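You operate a simulated robot arm through the tools that you are given. There is no shell and no other tool. Be economical: measure what you need, move in short steps, check, and stop when the job is done.

Carry out the task below with a simulated two-armed robot. There is one attempt and no reset: what you move stays moved.

Task
Screw the lid back on the seed jar on the top of the seed cupboard.

The check looks at the end state, three seconds after you hand in, the way a careful person would. Anything else that was tipped, shoved, dropped, spilled or broken makes it a failure. Lids that push on must go on centred and level and be pressed home; caps that screw on are set level and turned clockwise until they are tight.

Robot
Two 7-joint arms with three-finger grippers on one trunk, on a base that drives. Base frame: it is fixed to the floor where the robot stands at the start and does not move with it; the origin is under the middle of the robot, x ahead of it, y to its left, z up. Units: mm, rad, N and s.
The left shoulder is at the start at [42, 154, 1007], the right one opposite. With the tool pointing down near the work surface each hand reaches from about 160 to 620 mm from the robot's upright axis, wherever it stands, measured 20 degrees to its own side. Payload 2.69 kg a hand.
Tool frame (each hand has its own): the origin (TCP) lies between the finger pads and is the grasp point; the fingertips stand 29 mm ahead of it; z points along the fingers, y is the line along which they close. Largest opening 120 mm; the body of the gripper starts 78 mm behind the TCP.
Orientation is that of the tool frame in the base frame, as a unit quaternion [w, x, y, z]. With the fingers straight down and closing along the base's y, the tool's x points along the base's -x, its y along +y and its z along -z.

Tools
- The arms move only by the tool servo_tool. It takes "left_moves", "right_moves" or both (then of equal length, played together; a hand with none holds still); each is a list of rows, each an object of numbers (a shift or turn left out is 0, a gripper value left out holds the last): "hand": the closure, from 0 (fully open) to 1 (shut); "dx", "dy", "dz": the shift along the tool's x, y, z in mm; "ax", "ay", "az": the turn, a rotation vector about the tool's x, y, z in rad. In form: [{"hand": .., "dx": .., "dy": .., "dz": .., "ax": .., "ay": .., "az": ..}, ...]. A call has 1 to 10 rows; each row is the pose to reach, as a shift and turn from the pose commanded when the call began, along the tool's axes at that moment. A row lasts 0.2 s, in which the tool goes at most 50 mm and 0.15 rad; a call with a longer step from one row to the next is refused whole, and so is a gripper value outside its range. A pose out of reach is approached as far as the arm can. The call stops where the force on the tool passes 40 N (or 10 N more than at its start, if that is more) or the arm is blocked; 0.2 s more then pass. The fingers move at their own pace and stop on an object; they squeeze with about 26 N. The grip force told is the motor's: it shows also when the fingers shut on nothing. Time passes only in rows, and 0.2 s behind the last, so rows that repeat a pose let the fingers close. The reply holds the time, the measured pose of the TCP, the force on the tool along the base axes, the opening and the grip force, in the units named above and with some noise, with the torque about the TCP (base axes, N m) and any sound that the robot's microphone picked up.
- Cameras (640 x 400 px; columns grow to the right, rows downward): "scene" is now at [154.5, -16, 1183]; the picture's right is [-0.17, -0.99, 0.00], its down [-0.32, 0.05, -0.95] and it looks along [0.93, -0.16, -0.33] (base axes); focal length 282 px, centre (320, 200). "left" rides on the left gripper at [63, 0, -104] in its tool frame; the picture's right is [0.00, 1.00, 0.00], its down [-0.83, 0.00, -0.56] and it looks along [-0.56, 0.00, 0.83] (tool axes); focal length 275 px, centre (320, 200). "right" rides on the right gripper at [63, 0, -104] in its tool frame; the picture's right is [0.00, 1.00, 0.00], its down [-0.83, 0.00, -0.56] and it looks along [-0.56, 0.00, 0.83] (tool axes); focal length 275 px, centre (320, 200). There is no depth. A picture from a camera that has moved, and an enlarged one, comes with that camera's place and axes in the base frame and with its lens.
- snapshot(camera): a new picture of that camera. The clock stands still meanwhile.
- slide_trunk(by): slides the trunk up (or, below 0, down) by that many mm; the arms and the scene camera ride with it, the base frame stays. It gives what a move gives, with no picture.
- base_move(legs): drives the robot by 1 to 6 legs, each [ahead, left, turn to the left] in mm, mm and rad, along the robot's own axes; the way and the turn of a leg run together, so that a leg with both is an arc; at most 1500 mm and 3.142 rad a leg. The arms and the cameras ride along, it lands a little off, and it stops where it bumps. It gives what a move gives.
- aim_head(pan, tilt): turns the head with the scene camera to pan (to the left, within 1.396 rad either way) and tilt (down, from -0.506 to 1.204), counted from straight ahead of the robot. It gives what a move gives.
- inspect(camera, box): a new picture of the part [left, top, right, bottom] of that camera's present view, enlarged. The clock stands still meanwhile.
- hand_in(): hands the job in; it is judged then, once.

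Work in short steps. Places have to be worked out from the pictures, the camera data and where the tool is seen: move nearer, look again, correct. Check each grasp and each placing, and mend what went wrong. You have 120 turns and 108 pictures in all, those below and enlarged ones among them. Open the grippers and draw the arms clear of the work before you hand the job in, unless the task says otherwise; then end with one line.

The tools are called after "Call:" as name(argument=value, ...) on one line, values as JSON. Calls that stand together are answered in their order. servo_tool: Moves the arms, as the interface text tells. Its arguments: {"type":"object","properties":{"left_moves":{"type":"array","items":{"type":"object","properties":{"hand":{"type":"number"},"dx":{"type":"number"},"dy":{"type":"number"},"dz":{"type":"number"},"ax":{"type":"number"},"ay":{"type":"number"},"az":{"type":"number"}}}},"right_moves":{"type":"array","items":{"type":"object","properties":{"hand":{"type":"number"},"dx":{"type":"number"},"dy":{"type":"number"},"dz":{"type":"number"},"ax":{"type":"number"},"ay":{"type":"number"},"az":{"type":"number"}}}}},"required":[]} The other tools are called the same way: slide_trunk (by) slides the trunk up or down; base_move (legs) drives the base; aim_head (pan, tilt) turns the head that bears the scene camera; snapshot (camera) takes a picture; inspect (camera, box) takes an enlarged picture of a part of a camera's view; hand_in () hands the job in.

At the start:

```text
time_s: 0.0
left_position: [386.4, 128.1, 1089.2]
left_ee_rot: [0.0, 0.0, 1.0, 0.0]
left_ft_force: [-0.4, -0.5, -0.6]
left_moment: [0.02, 0.01, 0.01]
left_gripper_width: 120.0
left_gripper_force: 0.1
right_position: [302.6, -162.5, 1088.5]
right_ee_rot: [0.0, 0.0, 1.0, 0.0]
right_ft_force: [-0.1, -0.2, -0.2]
right_moment: [0.03, -0.01, 0.01]
right_gripper_width: 119.8
right_gripper_force: 0.1
trunk travel left (down, up): [-375.0, 63.0]
robot x, y, heading: [-1.7, 1.2, 0.003]
head pan, tilt: [-0.168, 0.333]
```

scene: 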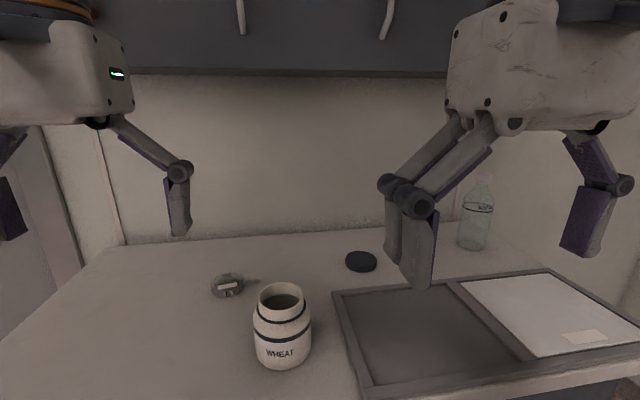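
right: 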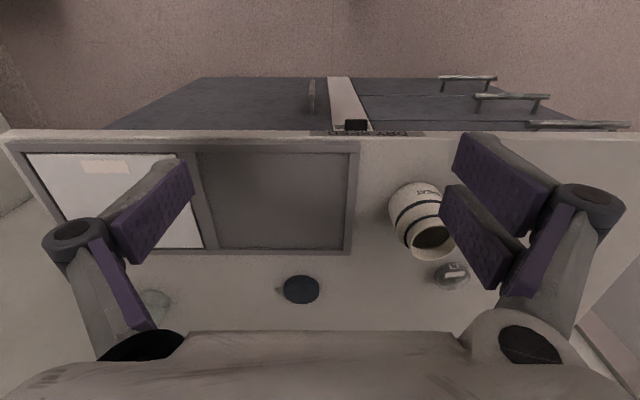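
left: 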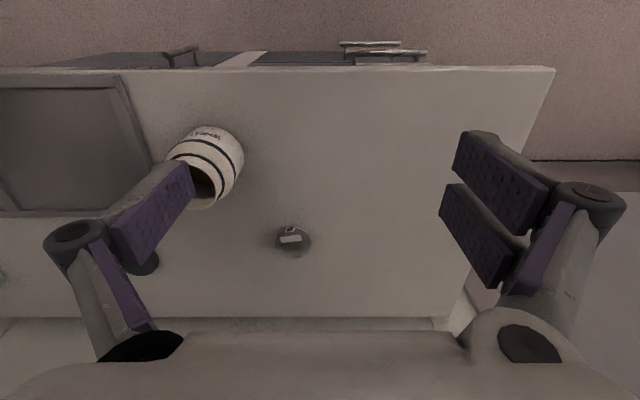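

The jar stands near (476,-19) with its mouth at z≈929, and the lid lies near (675,-199,848). I'll look at both more closely before moving.

Call:
inspect(camera="scene", box=[200, 230, 400, 380])

Call:
inspect(camera="right", box=[240, 160, 480, 330])

Call:
aim_head(pan=0, tilt=1.0)

Call:
snapshot(camera="scene")

```text
2.67 times, centred on (300, 305) of scene
camera zoom: at [154.5, -16.0, 1183.0], right [-0.17, -0.99, 0.0], down [-0.32, 0.05, -0.95], along [0.93, -0.16, -0.33], focal length 751 px, centre (373, -80)
```

zoom: 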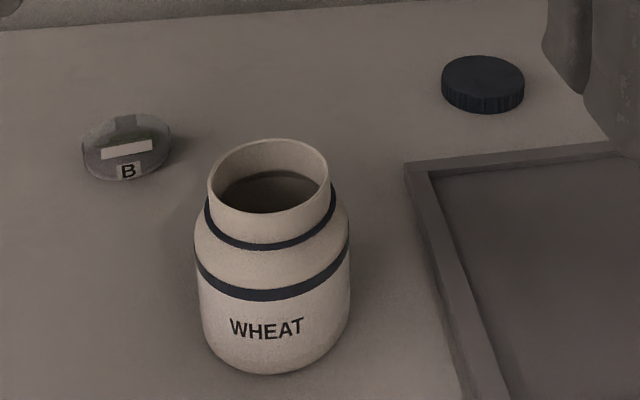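

```text
2.35 times, centred on (360, 245) of right
camera zoom: at [239.7, -162.5, 1193.5], right [0.0, 1.0, 0.0], down [0.83, 0.0, 0.56], along [0.56, 0.0, -0.83], focal length 648 px, centre (226, 94)
```

zoom: 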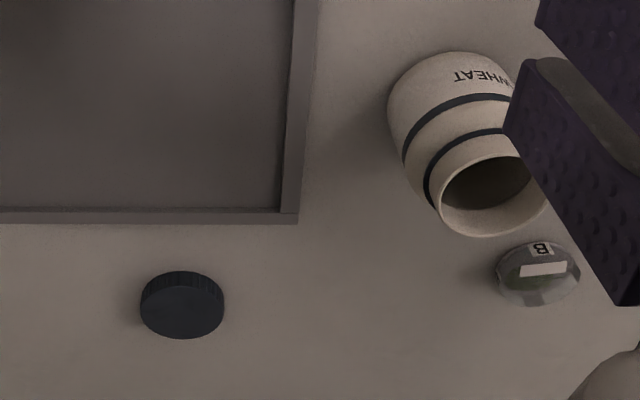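

```text
time_s: 1.0
left_position: [384.4, 128.1, 1088.9]
left_ee_rot: [0.001, 0.0, 1.0, 0.0]
left_ft_force: [0.0, -0.1, -0.3]
left_moment: [-0.05, 0.0, 0.02]
left_gripper_width: 120.0
left_gripper_force: 0.0
right_position: [303.4, -162.5, 1089.6]
right_ee_rot: [0.0, 0.0, 1.0, 0.0]
right_ft_force: [0.1, 0.3, 0.5]
right_moment: [0.02, -0.01, -0.04]
right_gripper_width: 119.9
right_gripper_force: 0.0
trunk travel left (down, up): [-375.0, 63.0]
robot x, y, heading: [1.2, -0.7, -0.003]
head pan, tilt: [0.0, 1.0]
```

```text
102 pictures are left
camera scene: at [132.3, -0.4, 1126.6], right [0.0, -1.0, 0.0], down [-0.84, 0.0, -0.54], along [0.54, 0.0, -0.84], focal length 282 px, centre (320, 200)
```

scene: 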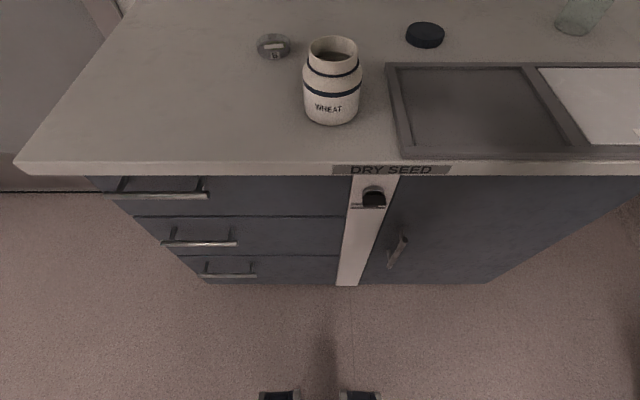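

The lid is top up, and the base is well clear of the cupboard front (edge x≈367). I'll drive 150 mm ahead so that the right hand can reach the lid.

Call:
base_move(legs=[[150, 0, 0]])

Call:
aim_head(pan=-0.15, tilt=0.75)

Call:
snapshot(camera="scene")

Call:
snapshot(camera="right")

```text
time_s: 2.4
left_position: [535.1, 127.9, 1089.3]
left_ee_rot: [0.0, -0.001, 1.0, 0.0]
left_ft_force: [0.1, 0.5, -0.2]
left_moment: [-0.02, 0.04, 0.0]
left_gripper_width: 119.8
left_gripper_force: 0.1
right_position: [453.0, -161.9, 1089.3]
right_ee_rot: [0.001, 0.0, 1.0, 0.001]
right_ft_force: [0.4, -0.3, 0.9]
right_moment: [0.0, 0.02, 0.01]
right_gripper_width: 120.0
right_gripper_force: 0.0
trunk travel left (down, up): [-375.0, 63.0]
robot x, y, heading: [146.1, -1.9, 0.005]
head pan, tilt: [0.0, 1.0]
```

```text
time_s: 3.2
left_position: [534.9, 127.7, 1089.5]
left_ee_rot: [0.001, -0.001, 1.0, 0.0]
left_ft_force: [0.2, -0.5, 0.1]
left_moment: [0.04, 0.02, -0.01]
left_gripper_width: 120.3
left_gripper_force: 0.1
right_position: [451.7, -161.8, 1088.6]
right_ee_rot: [-0.001, -0.001, 1.0, -0.001]
right_ft_force: [-0.1, 1.2, 1.6]
right_moment: [0.02, -0.05, -0.03]
right_gripper_width: 120.0
right_gripper_force: 0.0
trunk travel left (down, up): [-375.0, 63.0]
robot x, y, heading: [147.2, 4.4, 0.004]
head pan, tilt: [-0.15, 0.75]
```

```text
101 pictures are left
camera scene: at [294.2, -12.5, 1145.6], right [-0.15, -0.99, 0.0], down [-0.67, 0.1, -0.73], along [0.72, -0.11, -0.68], focal length 282 px, centre (320, 200)
```

scene: 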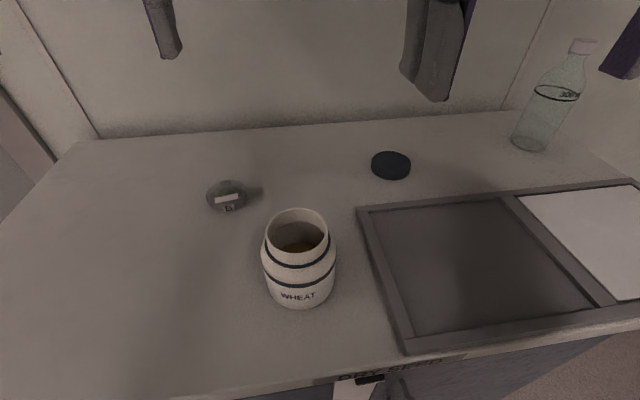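

```text
100 pictures are left
camera right: at [389.5, -162.1, 1193.5], right [-0.01, 1.0, 0.0], down [0.83, 0.0, 0.56], along [0.56, 0.0, -0.83], focal length 275 px, centre (320, 200)
```

right: 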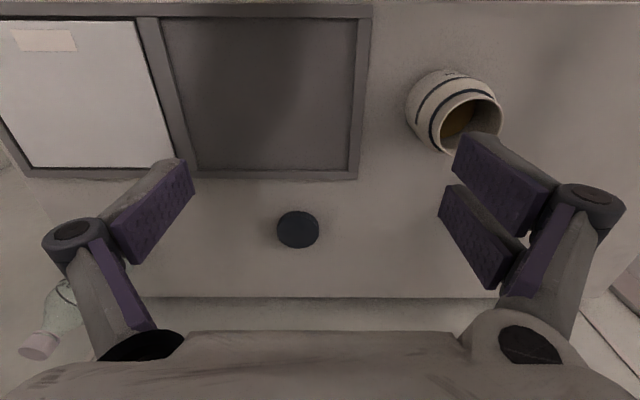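

Two views agree on the lid: centre at (678,-198), top z≈850. I'll move the right hand over it and part of the way down.

Call:
servo_tool(right_moves=[{"hand": 0, "dx": -45, "dy": -7, "dz": 10}, {"dx": -90, "dy": -14, "dz": 20}, {"dx": -135, "dy": -21, "dz": 40}, {"dx": -180, "dy": -28, "dz": 60}, {"dx": -226, "dy": -36, "dz": 80}, {"dx": -226, "dy": -36, "dz": 110}])

Call:
snapshot(camera="right")

Call:
snapshot(camera="scene")

```text
refused: row 5 steps farther than a row can; nothing moved
```

```text
99 pictures are left
camera right: at [389.5, -162.1, 1193.5], right [-0.01, 1.0, 0.0], down [0.83, 0.0, 0.56], along [0.56, 0.0, -0.83], focal length 275 px, centre (320, 200)
```

right: 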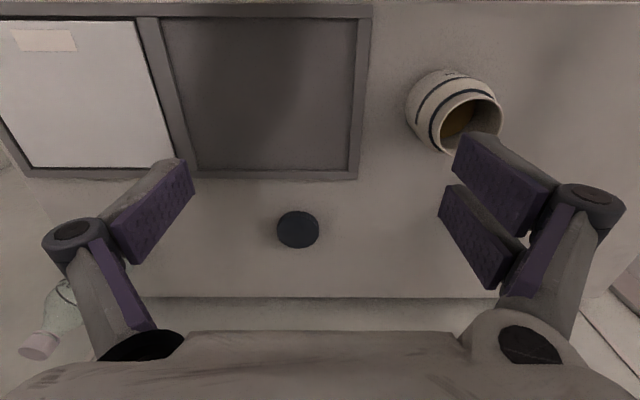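

```text
98 pictures are left
camera scene: at [294.2, -12.5, 1145.6], right [-0.15, -0.99, 0.0], down [-0.67, 0.1, -0.73], along [0.72, -0.11, -0.68], focal length 282 px, centre (320, 200)
```

scene: 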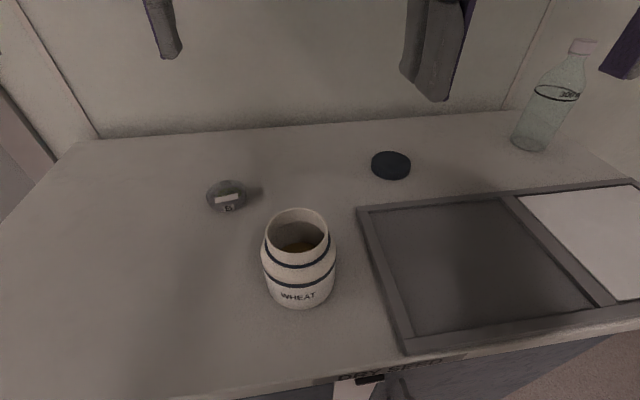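

One step was a little too long, so I'm repeating the move with smaller ones.

Call:
servo_tool(right_moves=[{"hand": 0, "dx": -38, "dy": -6, "dz": 10}, {"dx": -76, "dy": -12, "dz": 20}, {"dx": -114, "dy": -18, "dz": 35}, {"dx": -152, "dy": -24, "dz": 50}, {"dx": -190, "dy": -30, "dz": 70}, {"dx": -226, "dy": -36, "dz": 90}, {"dx": -226, "dy": -36, "dz": 120}, {"dx": -226, "dy": -36, "dz": 120}])

Call:
snapshot(camera="right")

Call:
snapshot(camera="scene")

```text
time_s: 5.0
left_position: [535.7, 129.8, 1088.7]
left_ee_rot: [0.002, 0.0, 1.0, 0.0]
left_ft_force: [-0.5, 0.4, -0.5]
left_moment: [0.0, 0.01, 0.02]
left_gripper_width: 119.8
left_gripper_force: 0.0
right_position: [679.6, -198.5, 967.3]
right_ee_rot: [0.0, -0.001, 1.0, 0.0]
right_ft_force: [-0.1, 0.8, -0.3]
right_moment: [0.02, 0.0, 0.01]
right_gripper_width: 119.9
right_gripper_force: 0.1
trunk travel left (down, up): [-375.0, 63.0]
robot x, y, heading: [152.4, 0.8, 0.002]
head pan, tilt: [-0.15, 0.75]
```

```text
97 pictures are left
camera right: at [617.0, -198.1, 1071.3], right [-0.01, 1.0, 0.0], down [0.83, 0.01, 0.56], along [0.56, 0.0, -0.83], focal length 275 px, centre (320, 200)
```

right: 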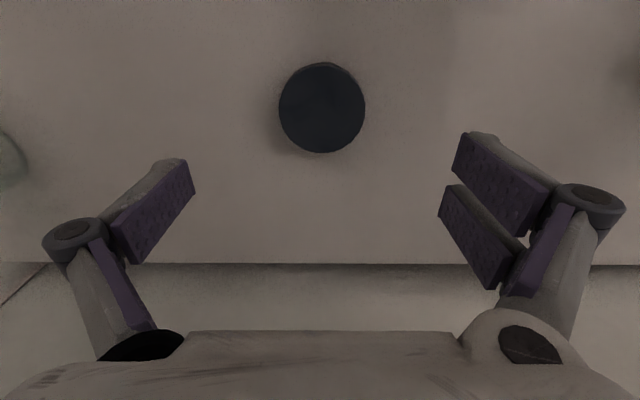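

```text
96 pictures are left
camera scene: at [294.3, -12.5, 1145.7], right [-0.15, -0.99, 0.0], down [-0.67, 0.1, -0.73], along [0.72, -0.11, -0.68], focal length 282 px, centre (320, 200)
```

scene: 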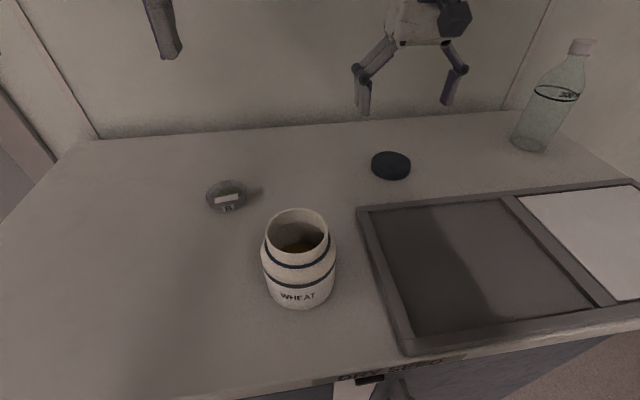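

The lid is centred under the hand (±1.5 mm). Going down to TCP z≈877.

Call:
servo_tool(right_moves=[{"dy": 1.5, "dz": 30}, {"dy": 1.5, "dz": 60}, {"dy": 1.5, "dz": 80}, {"dy": 1.5, "dz": 90}, {"dy": 1.5, "dz": 90}])

Call:
snapshot(camera="right")

Call:
inspect(camera="scene", box=[320, 90, 480, 190])

```text
time_s: 6.2
left_position: [534.3, 127.9, 1087.9]
left_ee_rot: [0.002, -0.001, 1.0, 0.0]
left_ft_force: [0.1, 0.0, -0.5]
left_moment: [0.02, 0.01, -0.01]
left_gripper_width: 120.3
left_gripper_force: 0.1
right_position: [678.5, -197.2, 879.2]
right_ee_rot: [0.0, 0.0, 1.0, 0.0]
right_ft_force: [-0.3, -0.7, -0.7]
right_moment: [0.01, 0.0, 0.02]
right_gripper_width: 119.9
right_gripper_force: 0.0
trunk travel left (down, up): [-375.0, 63.0]
robot x, y, heading: [146.1, -1.2, -0.0]
head pan, tilt: [-0.15, 0.75]
```

```text
95 pictures are left
camera right: at [615.7, -196.5, 982.7], right [-0.01, 1.0, 0.0], down [0.83, 0.0, 0.56], along [0.56, 0.0, -0.83], focal length 275 px, centre (320, 200)
```

right: 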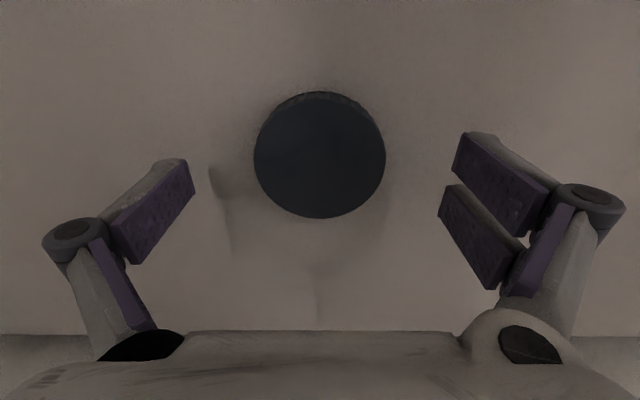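

```text
4.00 times, centred on (400, 140) of scene
camera zoom: at [294.2, -12.6, 1145.7], right [-0.15, -0.99, 0.0], down [-0.67, 0.1, -0.73], along [0.72, -0.11, -0.68], focal length 1126 px, centre (0, 440)
```

zoom: 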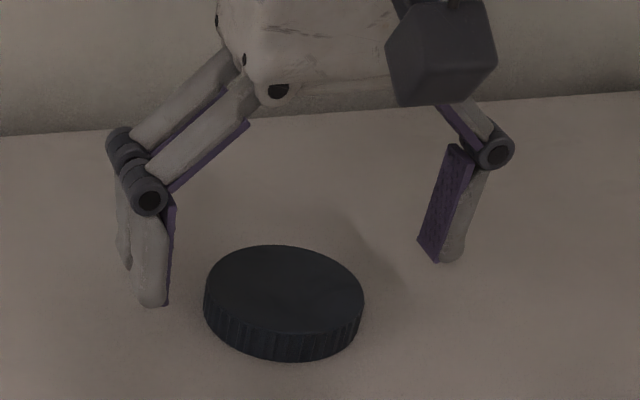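

The lid top is at z≈849, its diameter is about 70 mm and its height about 16 mm, so the table is near 833. I'll ease down to fingertips of about 837.

Call:
servo_tool(right_moves=[{"dz": 5}, {"dz": 9}, {"dz": 11}, {"dz": 11}])

Call:
inspect(camera="scene", box=[320, 90, 480, 190])

```text
time_s: 7.2
left_position: [534.9, 129.2, 1090.3]
left_ee_rot: [0.001, -0.001, 1.0, 0.0]
left_ft_force: [0.4, 0.1, -0.1]
left_moment: [0.0, -0.03, -0.02]
left_gripper_width: 120.1
left_gripper_force: 0.0
right_position: [678.6, -197.0, 868.4]
right_ee_rot: [0.001, -0.001, 1.0, 0.0]
right_ft_force: [0.6, -0.1, -0.1]
right_moment: [0.0, 0.0, -0.01]
right_gripper_width: 119.8
right_gripper_force: 0.0
trunk travel left (down, up): [-375.0, 63.0]
robot x, y, heading: [145.9, -1.0, -0.002]
head pan, tilt: [-0.15, 0.75]
```

```text
4.00 times, centred on (400, 140) of scene
camera zoom: at [294.2, -12.6, 1145.7], right [-0.15, -0.99, 0.0], down [-0.67, 0.1, -0.73], along [0.72, -0.11, -0.68], focal length 1126 px, centre (0, 440)
```

zoom: 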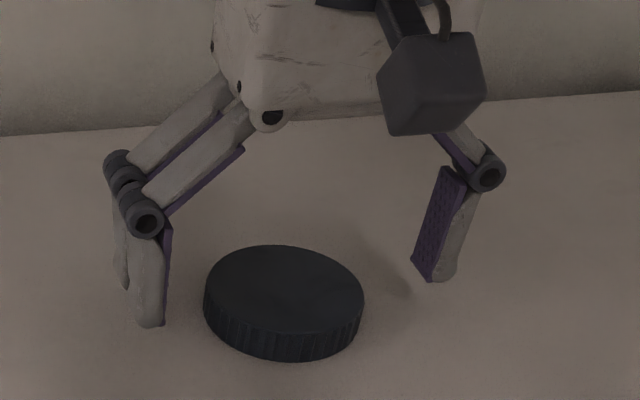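

The fingertips are about 10 mm below the lid's top, which is enough grip and leaves the lid's lower rim free. Closing now.

Call:
servo_tool(right_moves=[{"hand": 0.3}, {"hand": 0.6}, {"hand": 1}, {"hand": 1}, {"hand": 1}])

Call:
snapshot(camera="right")

```text
time_s: 8.4
left_position: [535.4, 129.5, 1088.5]
left_ee_rot: [0.001, -0.001, 1.0, 0.0]
left_ft_force: [0.1, 0.1, -0.3]
left_moment: [0.02, 0.05, -0.03]
left_gripper_width: 119.8
left_gripper_force: 0.1
right_position: [679.4, -197.0, 868.9]
right_ee_rot: [0.0, -0.001, 1.0, 0.0]
right_ft_force: [0.3, -0.4, 0.4]
right_moment: [0.02, 0.03, 0.02]
right_gripper_width: 65.0
right_gripper_force: 26.0
trunk travel left (down, up): [-375.0, 63.0]
robot x, y, heading: [151.2, -5.8, -0.0]
head pan, tilt: [-0.15, 0.75]
```

```text
92 pictures are left
camera right: at [615.4, -196.0, 972.8], right [-0.01, 1.0, 0.0], down [0.83, 0.0, 0.56], along [0.56, 0.0, -0.83], focal length 275 px, centre (320, 200)
```

right: 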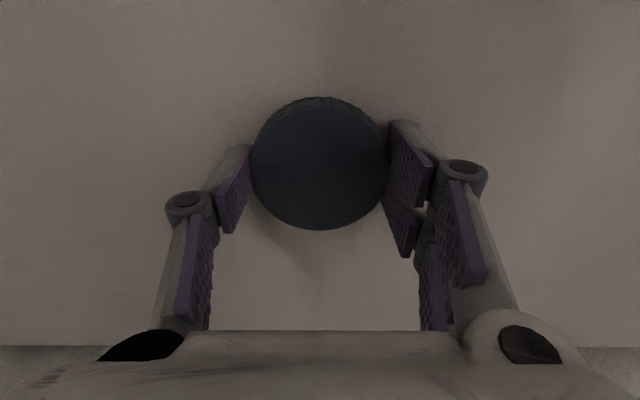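

Gripped at 65 mm width with 26 N. Lifting straight up.

Call:
servo_tool(right_moves=[{"dz": -10}, {"dz": -40}, {"dz": -80}, {"dz": -120}, {"dz": -150}, {"dz": -150}])

Call:
inspect(camera="scene", box=[320, 10, 520, 135])

Call:
snapshot(camera="right")

```text
time_s: 9.8
left_position: [533.9, 128.6, 1089.5]
left_ee_rot: [0.0, 0.0, 1.0, 0.001]
left_ft_force: [0.2, -0.5, 1.1]
left_moment: [0.0, 0.02, -0.01]
left_gripper_width: 119.9
left_gripper_force: 0.1
right_position: [679.4, -197.4, 1019.1]
right_ee_rot: [0.001, -0.002, 1.0, 0.0]
right_ft_force: [-0.2, 0.5, -0.7]
right_moment: [-0.02, 0.03, -0.01]
right_gripper_width: 65.2
right_gripper_force: 26.0
trunk travel left (down, up): [-375.0, 63.0]
robot x, y, heading: [148.4, -3.4, 0.002]
head pan, tilt: [-0.15, 0.75]
```

```text
3.20 times, centred on (420, 72) of scene
camera zoom: at [294.3, -12.6, 1145.6], right [-0.15, -0.99, 0.0], down [-0.67, 0.1, -0.73], along [0.72, -0.11, -0.68], focal length 901 px, centre (0, 608)
```

zoom: 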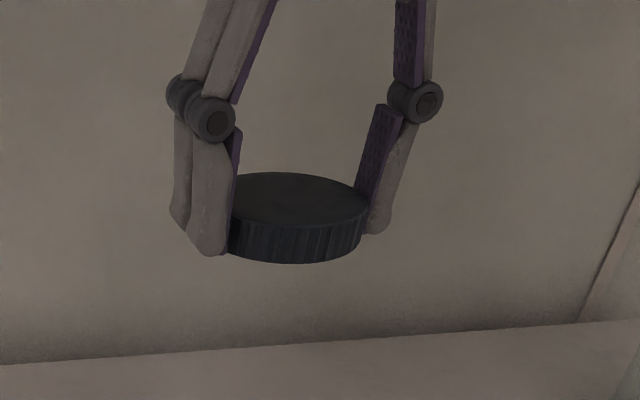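

```text
90 pictures are left
camera right: at [615.3, -195.6, 1124.0], right [-0.01, 1.0, 0.0], down [0.83, 0.0, 0.56], along [0.56, 0.0, -0.83], focal length 275 px, centre (320, 200)
```

right: 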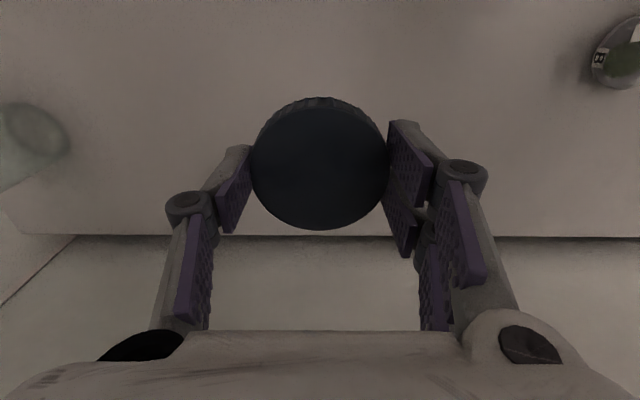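

The lid is held level. The left wrist would be cramped against the body holding the jar from here, so I'll back the base 180 mm with the lid in the air.

Call:
base_move(legs=[[-180, 0, 0]])

Call:
aim_head(pan=0, tilt=0.5)

Call:
inspect(camera="scene", box=[240, 160, 400, 260])

Call:
snapshot(camera="scene")

Call:
snapshot(camera="left")

```text
time_s: 11.3
left_position: [352.0, 128.4, 1090.3]
left_ee_rot: [0.0, -0.001, 1.0, 0.0]
left_ft_force: [-0.3, 1.2, 0.5]
left_moment: [-0.02, 0.0, -0.03]
left_gripper_width: 120.0
left_gripper_force: 0.1
right_position: [496.2, -196.8, 1019.1]
right_ee_rot: [0.0, -0.002, 1.0, 0.0]
right_ft_force: [-0.7, -1.1, -0.9]
right_moment: [-0.02, -0.06, -0.03]
right_gripper_width: 65.2
right_gripper_force: 25.8
trunk travel left (down, up): [-375.0, 63.0]
robot x, y, heading: [-32.4, 1.6, 0.005]
head pan, tilt: [-0.15, 0.75]
```

```text
time_s: 12.1
left_position: [355.1, 129.1, 1089.3]
left_ee_rot: [0.0, -0.002, 1.0, 0.001]
left_ft_force: [0.3, 0.4, 0.8]
left_moment: [0.0, -0.02, 0.0]
left_gripper_width: 119.9
left_gripper_force: 0.0
right_position: [496.4, -195.8, 1018.6]
right_ee_rot: [0.0, -0.001, 1.0, 0.0]
right_ft_force: [0.0, -0.2, 0.1]
right_moment: [0.01, -0.03, -0.01]
right_gripper_width: 65.1
right_gripper_force: 26.1
trunk travel left (down, up): [-375.0, 63.0]
robot x, y, heading: [-33.3, -1.9, 0.003]
head pan, tilt: [0.0, 0.499]
```

```text
4.00 times, centred on (320, 210) of scene
camera zoom: at [121.5, -0.4, 1167.6], right [0.0, -1.0, 0.0], down [-0.48, 0.0, -0.88], along [0.88, 0.0, -0.48], focal length 1126 px, centre (320, 160)
```

zoom: 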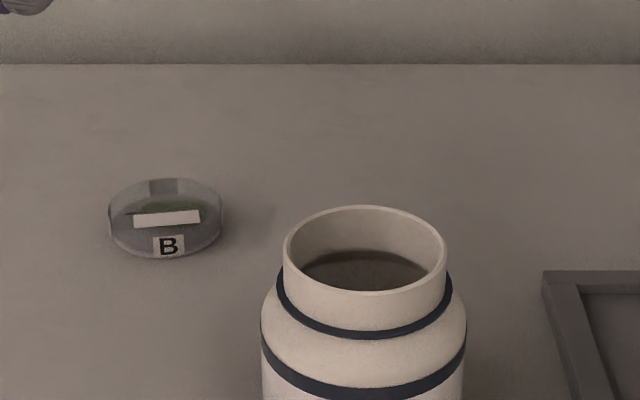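

```text
88 pictures are left
camera scene: at [121.5, -0.4, 1167.6], right [0.0, -1.0, 0.0], down [-0.48, 0.0, -0.88], along [0.88, 0.0, -0.48], focal length 282 px, centre (320, 200)
```

scene: 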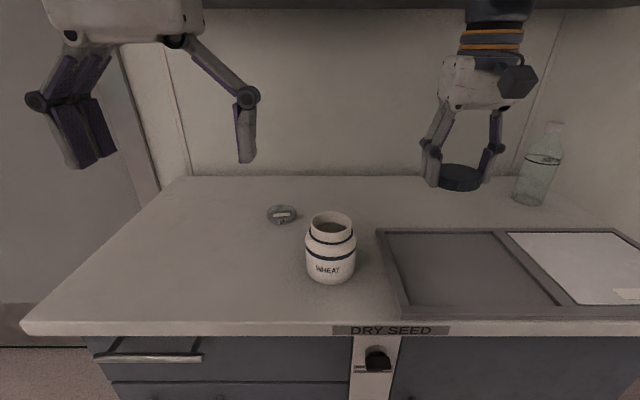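

```text
87 pictures are left
camera left: at [290.4, 128.3, 1193.6], right [0.0, 1.0, 0.0], down [0.83, 0.0, 0.56], along [0.56, 0.0, -0.83], focal length 275 px, centre (320, 200)
```

left: 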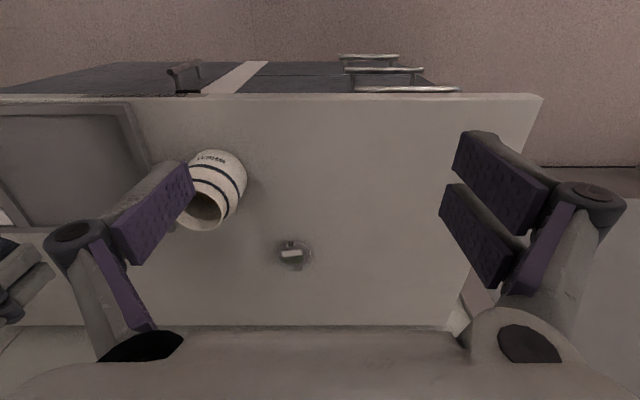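

The jar mouth is estimated at (480,-18,932), with a body about 78 mm wide. I'll turn the left hand clockwise 0.87 rad and bring it nearer while still high.

Call:
servo_tool(left_moves=[{"hand": 0, "az": 0.145, "dx": -8, "dy": -5, "dz": 5}, {"az": 0.29, "dx": -16, "dy": -12, "dz": 10}, {"az": 0.435, "dx": -24, "dy": -18, "dz": 15}, {"az": 0.58, "dx": -32, "dy": -25, "dz": 20}, {"az": 0.725, "dx": -40, "dy": -32, "dz": 25}, {"az": 0.87, "dx": -46, "dy": -38, "dz": 30}, {"az": 0.87, "dx": -46, "dy": -38, "dz": 30}])

Call:
servo_tool(left_moves=[{"ay": -0.14}, {"ay": -0.28}, {"ay": -0.42}, {"ay": -0.56}, {"ay": -0.7}, {"ay": -0.84}, {"ay": -0.96}, {"ay": -0.96}])

Call:
snapshot(camera="scene")

Call:
snapshot(camera="left")

```text
time_s: 13.7
left_position: [401.3, 91.1, 1059.8]
left_ee_rot: [0.001, 0.421, 0.907, -0.001]
left_ft_force: [-1.2, 0.1, 0.5]
left_moment: [-0.03, 0.02, 0.01]
left_gripper_width: 119.9
left_gripper_force: 0.2
right_position: [496.9, -195.1, 1019.0]
right_ee_rot: [0.001, -0.001, 1.0, 0.001]
right_ft_force: [-0.4, -0.1, 0.0]
right_moment: [0.04, -0.01, 0.01]
right_gripper_width: 65.2
right_gripper_force: 26.0
trunk travel left (down, up): [-375.0, 63.0]
robot x, y, heading: [-32.5, 0.6, 0.001]
head pan, tilt: [0.0, 0.499]
```

```text
time_s: 15.5
left_position: [400.0, 90.7, 1059.9]
left_ee_rot: [0.42, 0.373, 0.804, -0.195]
left_ft_force: [0.0, -0.2, -0.4]
left_moment: [0.0, -0.02, 0.01]
left_gripper_width: 120.0
left_gripper_force: 0.0
right_position: [496.1, -197.2, 1019.3]
right_ee_rot: [0.0, 0.0, 1.0, -0.001]
right_ft_force: [-0.6, 0.1, -0.2]
right_moment: [-0.02, 0.0, 0.0]
right_gripper_width: 65.2
right_gripper_force: 25.9
trunk travel left (down, up): [-375.0, 63.0]
robot x, y, heading: [-34.3, -1.9, -0.0]
head pan, tilt: [0.0, 0.499]
```

```text
86 pictures are left
camera scene: at [121.5, -0.5, 1167.6], right [0.0, -1.0, 0.0], down [-0.48, 0.0, -0.88], along [0.88, 0.0, -0.48], focal length 282 px, centre (320, 200)
```

scene: 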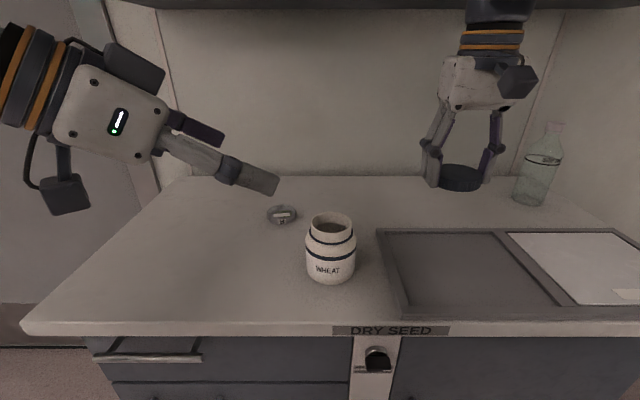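

```text
85 pictures are left
camera left: at [321.3, 182.9, 1067.5], right [0.76, 0.64, 0.0], down [0.01, -0.02, 1.0], along [0.64, -0.76, -0.02], focal length 275 px, centre (320, 200)
```

left: 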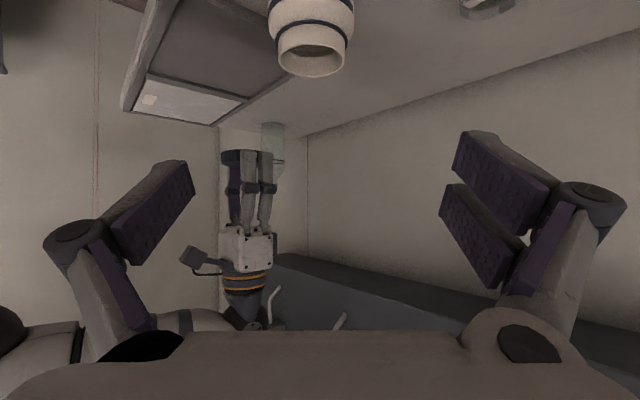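

The orientation is as planned, and the left camera puts the jar at about (479,-15). Moving to 130 mm short of the grasp along the approach line.

Call:
servo_tool(left_moves=[{"dx": 20, "dy": -2, "dz": 20}, {"dx": 40, "dy": -4, "dz": 40}, {"dx": 60, "dy": -6, "dz": 60}, {"dx": 78, "dy": -8, "dz": 86}, {"dx": 78, "dy": -8, "dz": 86}])

Call:
snapshot(camera="scene")

Call:
snapshot(camera="left")

```text
time_s: 16.7
left_position: [408.4, 65.8, 945.8]
left_ee_rot: [0.418, 0.373, 0.805, -0.194]
left_ft_force: [-0.8, 0.3, 0.4]
left_moment: [-0.01, 0.01, -0.01]
left_gripper_width: 119.8
left_gripper_force: 0.0
right_position: [497.4, -196.3, 1020.3]
right_ee_rot: [0.0, -0.002, 1.0, 0.0]
right_ft_force: [-0.1, 0.4, 0.5]
right_moment: [-0.04, -0.01, 0.04]
right_gripper_width: 65.2
right_gripper_force: 26.3
trunk travel left (down, up): [-375.0, 63.0]
robot x, y, heading: [-32.4, 2.3, 0.009]
head pan, tilt: [0.0, 0.499]
```

```text
84 pictures are left
camera scene: at [121.2, -0.4, 1167.7], right [0.0, -1.0, 0.0], down [-0.48, 0.0, -0.88], along [0.88, 0.0, -0.48], focal length 282 px, centre (320, 200)
```

scene: 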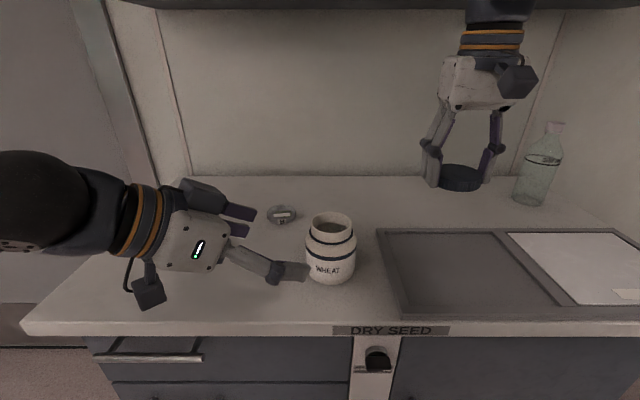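

```text
83 pictures are left
camera left: at [330.9, 157.7, 954.5], right [0.76, 0.64, 0.0], down [0.01, -0.02, 1.0], along [0.64, -0.76, -0.02], focal length 275 px, centre (320, 200)
```

left: 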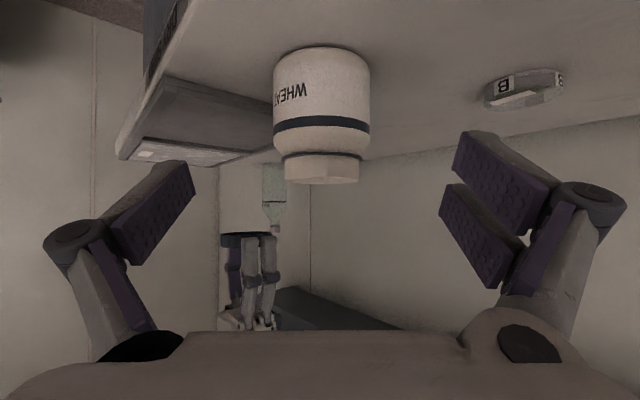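

The jar is centred between the open left fingers. Advancing 130 mm along the approach.

Call:
servo_tool(left_moves=[{"dz": 35}, {"dz": 70}, {"dz": 100}, {"dz": 120}, {"dz": 130}, {"dz": 130}])

Call:
snapshot(camera="scene")

Call:
snapshot(camera="left")

```text
time_s: 18.1
left_position: [476.9, -14.9, 872.6]
left_ee_rot: [0.42, 0.374, 0.804, -0.195]
left_ft_force: [-0.9, -0.3, -0.7]
left_moment: [0.02, 0.04, 0.02]
left_gripper_width: 120.2
left_gripper_force: 0.2
right_position: [496.7, -196.0, 1018.4]
right_ee_rot: [-0.001, 0.0, 1.0, 0.0]
right_ft_force: [0.3, 0.7, -0.7]
right_moment: [0.01, -0.01, 0.0]
right_gripper_width: 65.3
right_gripper_force: 26.6
trunk travel left (down, up): [-375.0, 63.0]
robot x, y, heading: [-31.0, 0.6, 0.002]
head pan, tilt: [0.0, 0.499]
```

```text
82 pictures are left
camera scene: at [121.4, -0.3, 1167.7], right [0.0, -1.0, 0.0], down [-0.48, 0.0, -0.88], along [0.88, 0.0, -0.48], focal length 282 px, centre (320, 200)
```

scene: 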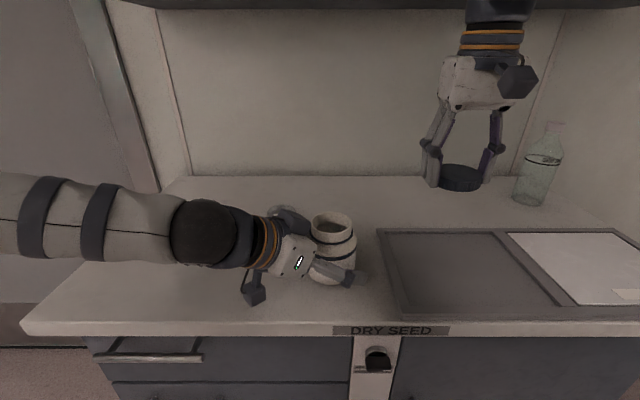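

```text
81 pictures are left
camera left: at [399.4, 76.9, 879.7], right [0.76, 0.64, 0.0], down [0.01, -0.02, 1.0], along [0.64, -0.76, -0.02], focal length 275 px, centre (320, 200)
```

left: 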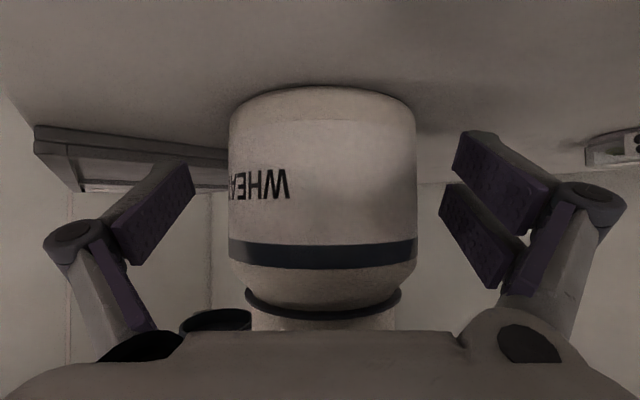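

The jar is well placed between the fingers. Closing the left hand on the body.

Call:
servo_tool(left_moves=[{"hand": 0.2}, {"hand": 0.4}, {"hand": 1}, {"hand": 1}, {"hand": 1}])

Call:
snapshot(camera="left")

Call:
inspect(camera="scene", box=[240, 180, 400, 280])

```text
time_s: 19.3
left_position: [476.6, -16.0, 872.5]
left_ee_rot: [0.42, 0.373, 0.804, -0.194]
left_ft_force: [1.7, 0.8, 4.3]
left_moment: [0.05, -0.06, 0.03]
left_gripper_width: 77.4
left_gripper_force: 26.4
right_position: [495.8, -195.0, 1020.0]
right_ee_rot: [0.0, 0.0, 1.0, 0.0]
right_ft_force: [0.5, 0.3, -0.6]
right_moment: [0.01, -0.02, 0.02]
right_gripper_width: 65.2
right_gripper_force: 25.9
trunk travel left (down, up): [-375.0, 63.0]
robot x, y, heading: [-32.4, 1.2, -0.001]
head pan, tilt: [0.0, 0.499]
```

```text
80 pictures are left
camera left: at [399.4, 77.1, 880.1], right [0.76, 0.64, 0.0], down [0.01, -0.02, 1.0], along [0.64, -0.76, -0.02], focal length 275 px, centre (320, 200)
```

left: 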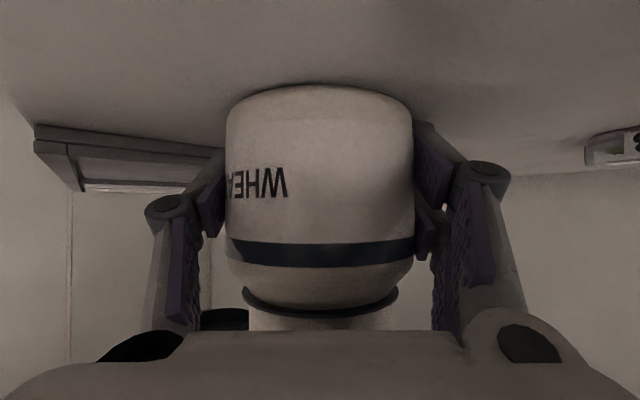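

```text
4.00 times, centred on (320, 230) of scene
camera zoom: at [121.3, -0.2, 1167.7], right [0.0, -1.0, 0.0], down [-0.48, 0.0, -0.88], along [0.88, 0.0, -0.48], focal length 1126 px, centre (320, 80)
```

zoom: 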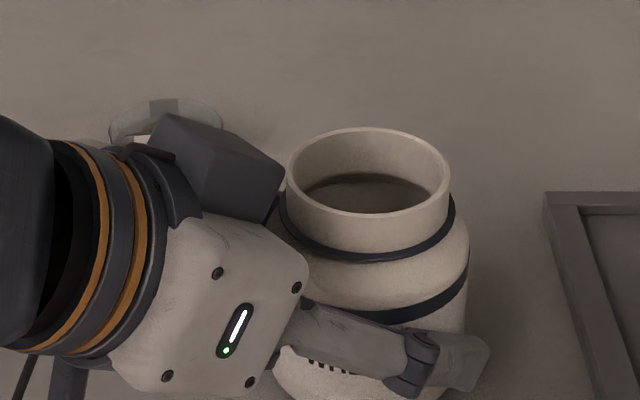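

The jar is held firmly (77.4 mm), its axis at about (477,-16) and its rim at z≈933. I'll bring the lid over it with the lid's underside about 15 mm above the rim.

Call:
servo_tool(right_moves=[{"dx": 4, "dy": 40}, {"dx": 8, "dy": 80}, {"dx": 12, "dy": 120}, {"dx": 16, "dy": 155}, {"dx": 18, "dy": 180}, {"dx": 18, "dy": 180, "dz": 15}, {"dx": 18, "dy": 180, "dz": 32}, {"dx": 18, "dy": 180, "dz": 32}])

Call:
inspect(camera="scene", box=[240, 140, 400, 240])

Call:
snapshot(camera="right")

Call:
snapshot(camera="left")

```text
time_s: 21.1
left_position: [476.9, -14.9, 871.3]
left_ee_rot: [0.42, 0.373, 0.804, -0.194]
left_ft_force: [-0.7, -0.6, 5.9]
left_moment: [0.07, -0.18, -0.06]
left_gripper_width: 77.0
left_gripper_force: 26.1
right_position: [478.2, -14.9, 987.3]
right_ee_rot: [0.0, -0.001, 1.0, 0.0]
right_ft_force: [-0.8, 0.4, 0.0]
right_moment: [0.0, -0.01, 0.01]
right_gripper_width: 65.0
right_gripper_force: 25.6
trunk travel left (down, up): [-375.0, 63.0]
robot x, y, heading: [-33.0, -1.5, 0.004]
head pan, tilt: [0.0, 0.499]
```

```text
4.00 times, centred on (320, 190) of scene
camera zoom: at [121.0, -0.4, 1167.7], right [0.0, -1.0, 0.0], down [-0.48, 0.0, -0.88], along [0.88, 0.0, -0.48], focal length 1126 px, centre (320, 240)
```

zoom: 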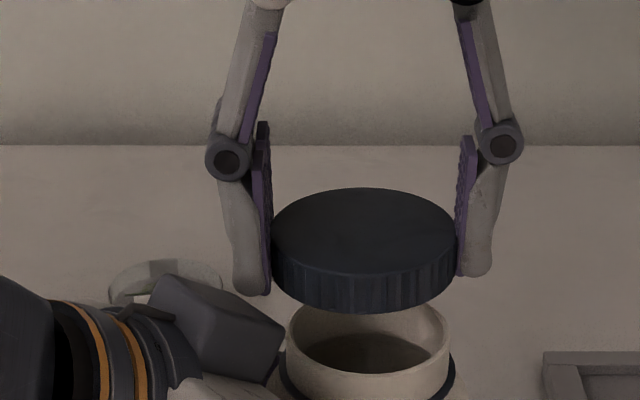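

```text
77 pictures are left
camera right: at [415.6, -15.0, 1092.0], right [-0.01, 1.0, 0.0], down [0.83, 0.0, 0.56], along [0.56, 0.0, -0.83], focal length 275 px, centre (320, 200)
```

right: 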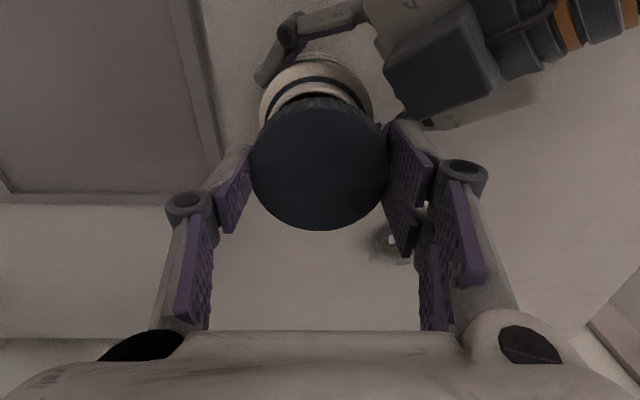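

```text
76 pictures are left
camera left: at [399.1, 76.9, 880.1], right [0.76, 0.64, 0.0], down [0.01, -0.02, 1.0], along [0.64, -0.76, -0.02], focal length 275 px, centre (320, 200)
```

left: 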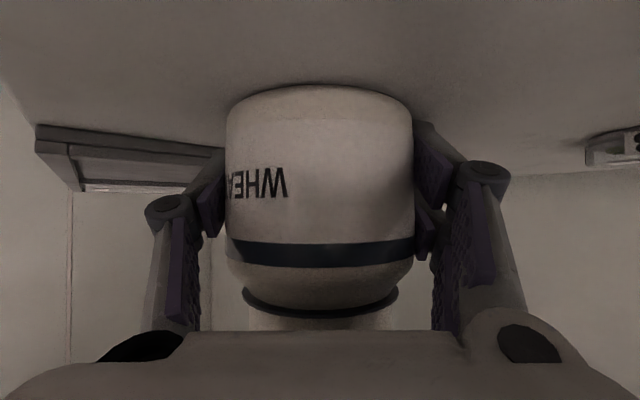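

The lid sits slightly left of the jar axis as seen, and off-centre in the fingers along x. I'll zoom in further to measure the lid and rim ellipses.

Call:
inspect(camera="scene", box=[296, 180, 368, 225])

Call:
inspect(camera="right", box=[240, 60, 400, 160])

Call:
inspect(camera="right", box=[240, 140, 400, 240])

```text
8.89 times, centred on (332, 202) of scene
camera zoom: at [121.0, -0.4, 1167.7], right [0.0, -1.0, 0.0], down [-0.48, 0.0, -0.88], along [0.88, 0.0, -0.48], focal length 2503 px, centre (213, 178)
```

zoom: 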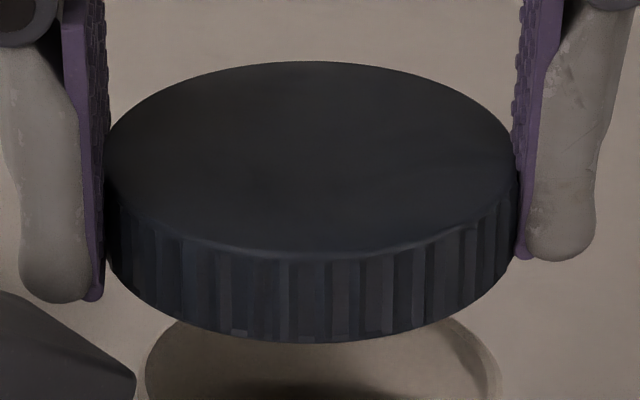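

```text
4.00 times, centred on (320, 110) of right
camera zoom: at [415.6, -15.0, 1092.0], right [-0.01, 1.0, 0.0], down [0.83, 0.0, 0.56], along [0.56, 0.0, -0.83], focal length 1101 px, centre (320, 560)
```

zoom: 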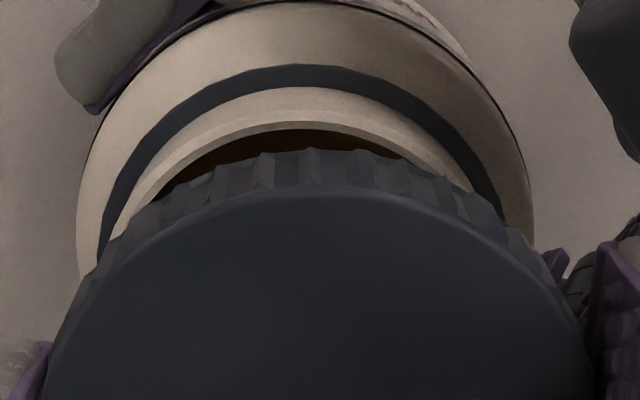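

```text
4.00 times, centred on (320, 190) of right
camera zoom: at [415.6, -15.0, 1092.0], right [-0.01, 1.0, 0.0], down [0.83, 0.0, 0.56], along [0.56, 0.0, -0.83], focal length 1101 px, centre (320, 240)
```

zoom: 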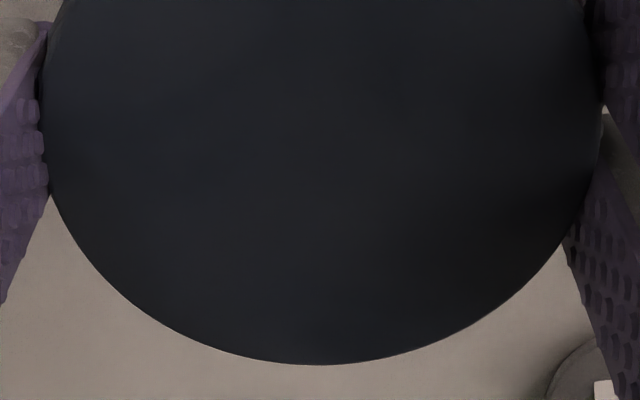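

The lid is centred in the fingers. The jar axis lies about 2 mm further right (−y) and 1 mm further ahead. I'll correct that, pre-turn the hand 0.2 rad clockwise for finger clearance, and lower 16 mm.

Call:
servo_tool(right_moves=[{"dx": -1, "dy": -2, "az": 0.1}, {"dx": -1, "dy": -2, "az": 0.2}, {"dx": -1, "dy": -2, "dz": 8, "az": 0.2}, {"dx": -1, "dy": -2, "dz": 16, "az": 0.2}, {"dx": -1, "dy": -2, "dz": 16, "az": 0.2}])

Call:
inspect(camera="scene", box=[284, 185, 380, 245])

Call:
snapshot(camera="right")

```text
time_s: 22.3
left_position: [476.8, -16.2, 871.4]
left_ee_rot: [0.42, 0.373, 0.804, -0.194]
left_ft_force: [-0.2, -0.5, 6.1]
left_moment: [0.11, -0.2, -0.02]
left_gripper_width: 77.1
left_gripper_force: 26.1
right_position: [478.7, -18.6, 972.1]
right_ee_rot: [0.001, 0.099, 0.995, 0.0]
right_ft_force: [0.8, 1.0, 0.5]
right_moment: [0.01, 0.02, 0.03]
right_gripper_width: 65.0
right_gripper_force: 25.4
trunk travel left (down, up): [-375.0, 63.0]
robot x, y, heading: [-35.5, -0.3, 0.0]
head pan, tilt: [0.0, 0.499]
```

```text
6.67 times, centred on (332, 215) of scene
camera zoom: at [121.0, -0.4, 1167.7], right [0.0, -1.0, 0.0], down [-0.48, 0.0, -0.88], along [0.88, 0.0, -0.48], focal length 1877 px, centre (240, 100)
```

zoom: 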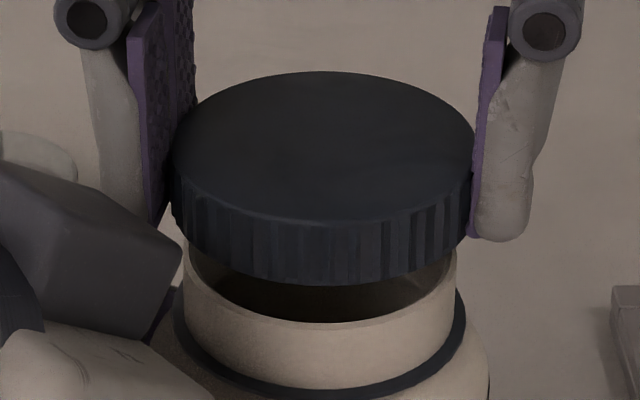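

```text
71 pictures are left
camera right: at [417.1, -5.2, 1076.5], right [0.19, 0.98, 0.0], down [0.82, -0.16, 0.56], along [0.55, -0.11, -0.83], focal length 275 px, centre (320, 200)
```

right: 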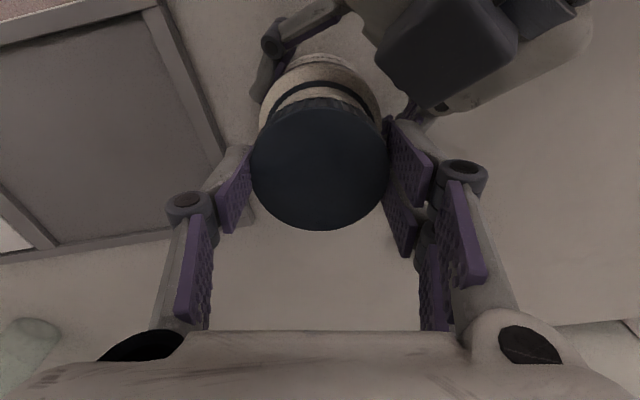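

The lid is now centred over the rim within about 0.5 mm, with a gap of about 12 mm. I'll turn a bit more for clearance from the left gripper's housing and ease down to contact.

Call:
servo_tool(right_moves=[{"az": 0.12}, {"az": 0.25}, {"az": 0.25, "dz": 5}, {"az": 0.25, "dz": 9}, {"az": 0.25, "dz": 11}, {"az": 0.25, "dz": 12}, {"az": 0.25, "dz": 13}, {"az": 0.25, "dz": 13}])

Call:
inspect(camera="scene", box=[284, 185, 380, 245])

```text
time_s: 24.1
left_position: [477.9, -15.8, 871.8]
left_ee_rot: [0.42, 0.373, 0.804, -0.194]
left_ft_force: [5.5, -3.9, 0.2]
left_moment: [0.15, -0.73, 0.01]
left_gripper_width: 77.1
left_gripper_force: 26.0
right_position: [478.8, -17.1, 958.2]
right_ee_rot: [0.001, 0.222, 0.975, 0.0]
right_ft_force: [-0.8, 4.8, 17.7]
right_moment: [0.38, 0.47, -0.03]
right_gripper_width: 65.3
right_gripper_force: 25.8
trunk travel left (down, up): [-375.0, 63.0]
robot x, y, heading: [-34.4, -1.2, 0.001]
head pan, tilt: [0.0, 0.499]
```

```text
6.67 times, centred on (332, 215) of scene
camera zoom: at [120.9, -0.4, 1167.8], right [0.0, -1.0, 0.0], down [-0.48, 0.0, -0.88], along [0.88, 0.0, -0.48], focal length 1877 px, centre (240, 100)
```

zoom: 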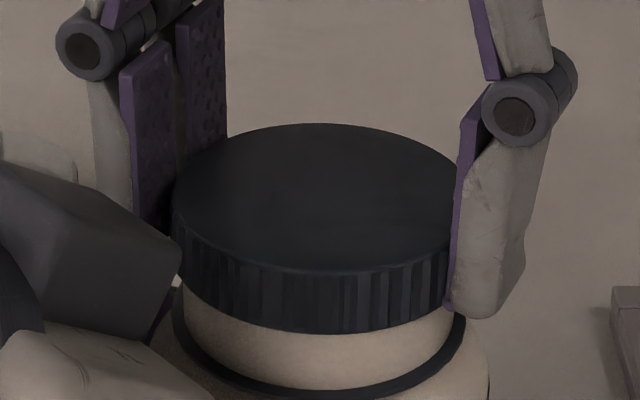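

Contact is 17.7 N, and the moments put it at the near-left edge of the lid. That suggests the lid is a bit too far ahead and to the right, unless the left gripper's housing is touching. I'll lift slightly and check the gap.

Call:
servo_tool(right_moves=[{"dz": -2}, {"dz": -4}, {"dz": -4}])

Call:
inspect(camera="right", box=[240, 20, 480, 170])

Call:
inspect(camera="scene", box=[284, 185, 380, 245])

```text
time_s: 24.9
left_position: [477.5, -15.6, 873.1]
left_ee_rot: [0.42, 0.372, 0.804, -0.195]
left_ft_force: [-0.6, -0.3, 5.9]
left_moment: [0.19, -0.2, 0.05]
left_gripper_width: 77.1
left_gripper_force: 25.7
right_position: [479.1, -19.1, 961.9]
right_ee_rot: [0.0, 0.222, 0.975, -0.001]
right_ft_force: [0.5, -0.1, 0.4]
right_moment: [-0.01, -0.03, 0.04]
right_gripper_width: 65.0
right_gripper_force: 25.3
trunk travel left (down, up): [-375.0, 63.0]
robot x, y, heading: [-34.4, -1.0, 0.004]
head pan, tilt: [0.0, 0.499]
```

```text
2.67 times, centred on (360, 95) of right
camera zoom: at [421.5, 9.3, 1066.2], right [0.43, 0.9, 0.0], down [0.75, -0.36, 0.56], along [0.5, -0.24, -0.83], focal length 734 px, centre (213, 480)
```

zoom: 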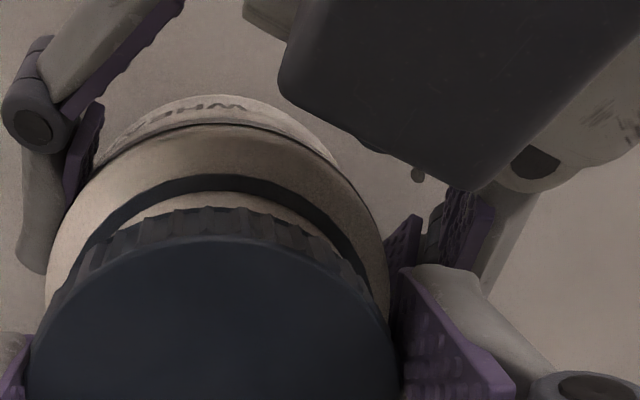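

```text
6.67 times, centred on (332, 215) of scene
camera zoom: at [121.0, -0.4, 1167.7], right [0.0, -1.0, 0.0], down [-0.48, 0.0, -0.88], along [0.88, 0.0, -0.48], focal length 1877 px, centre (240, 100)
```

zoom: 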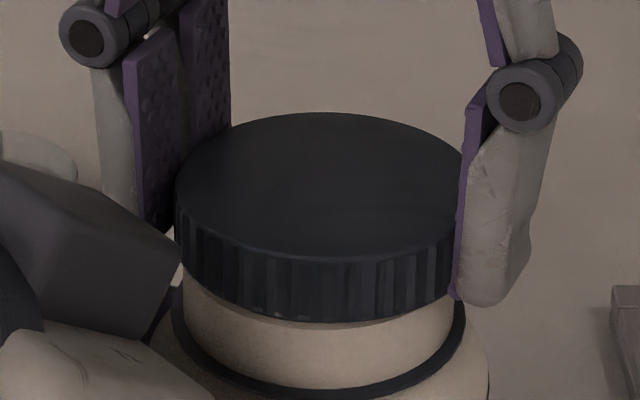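

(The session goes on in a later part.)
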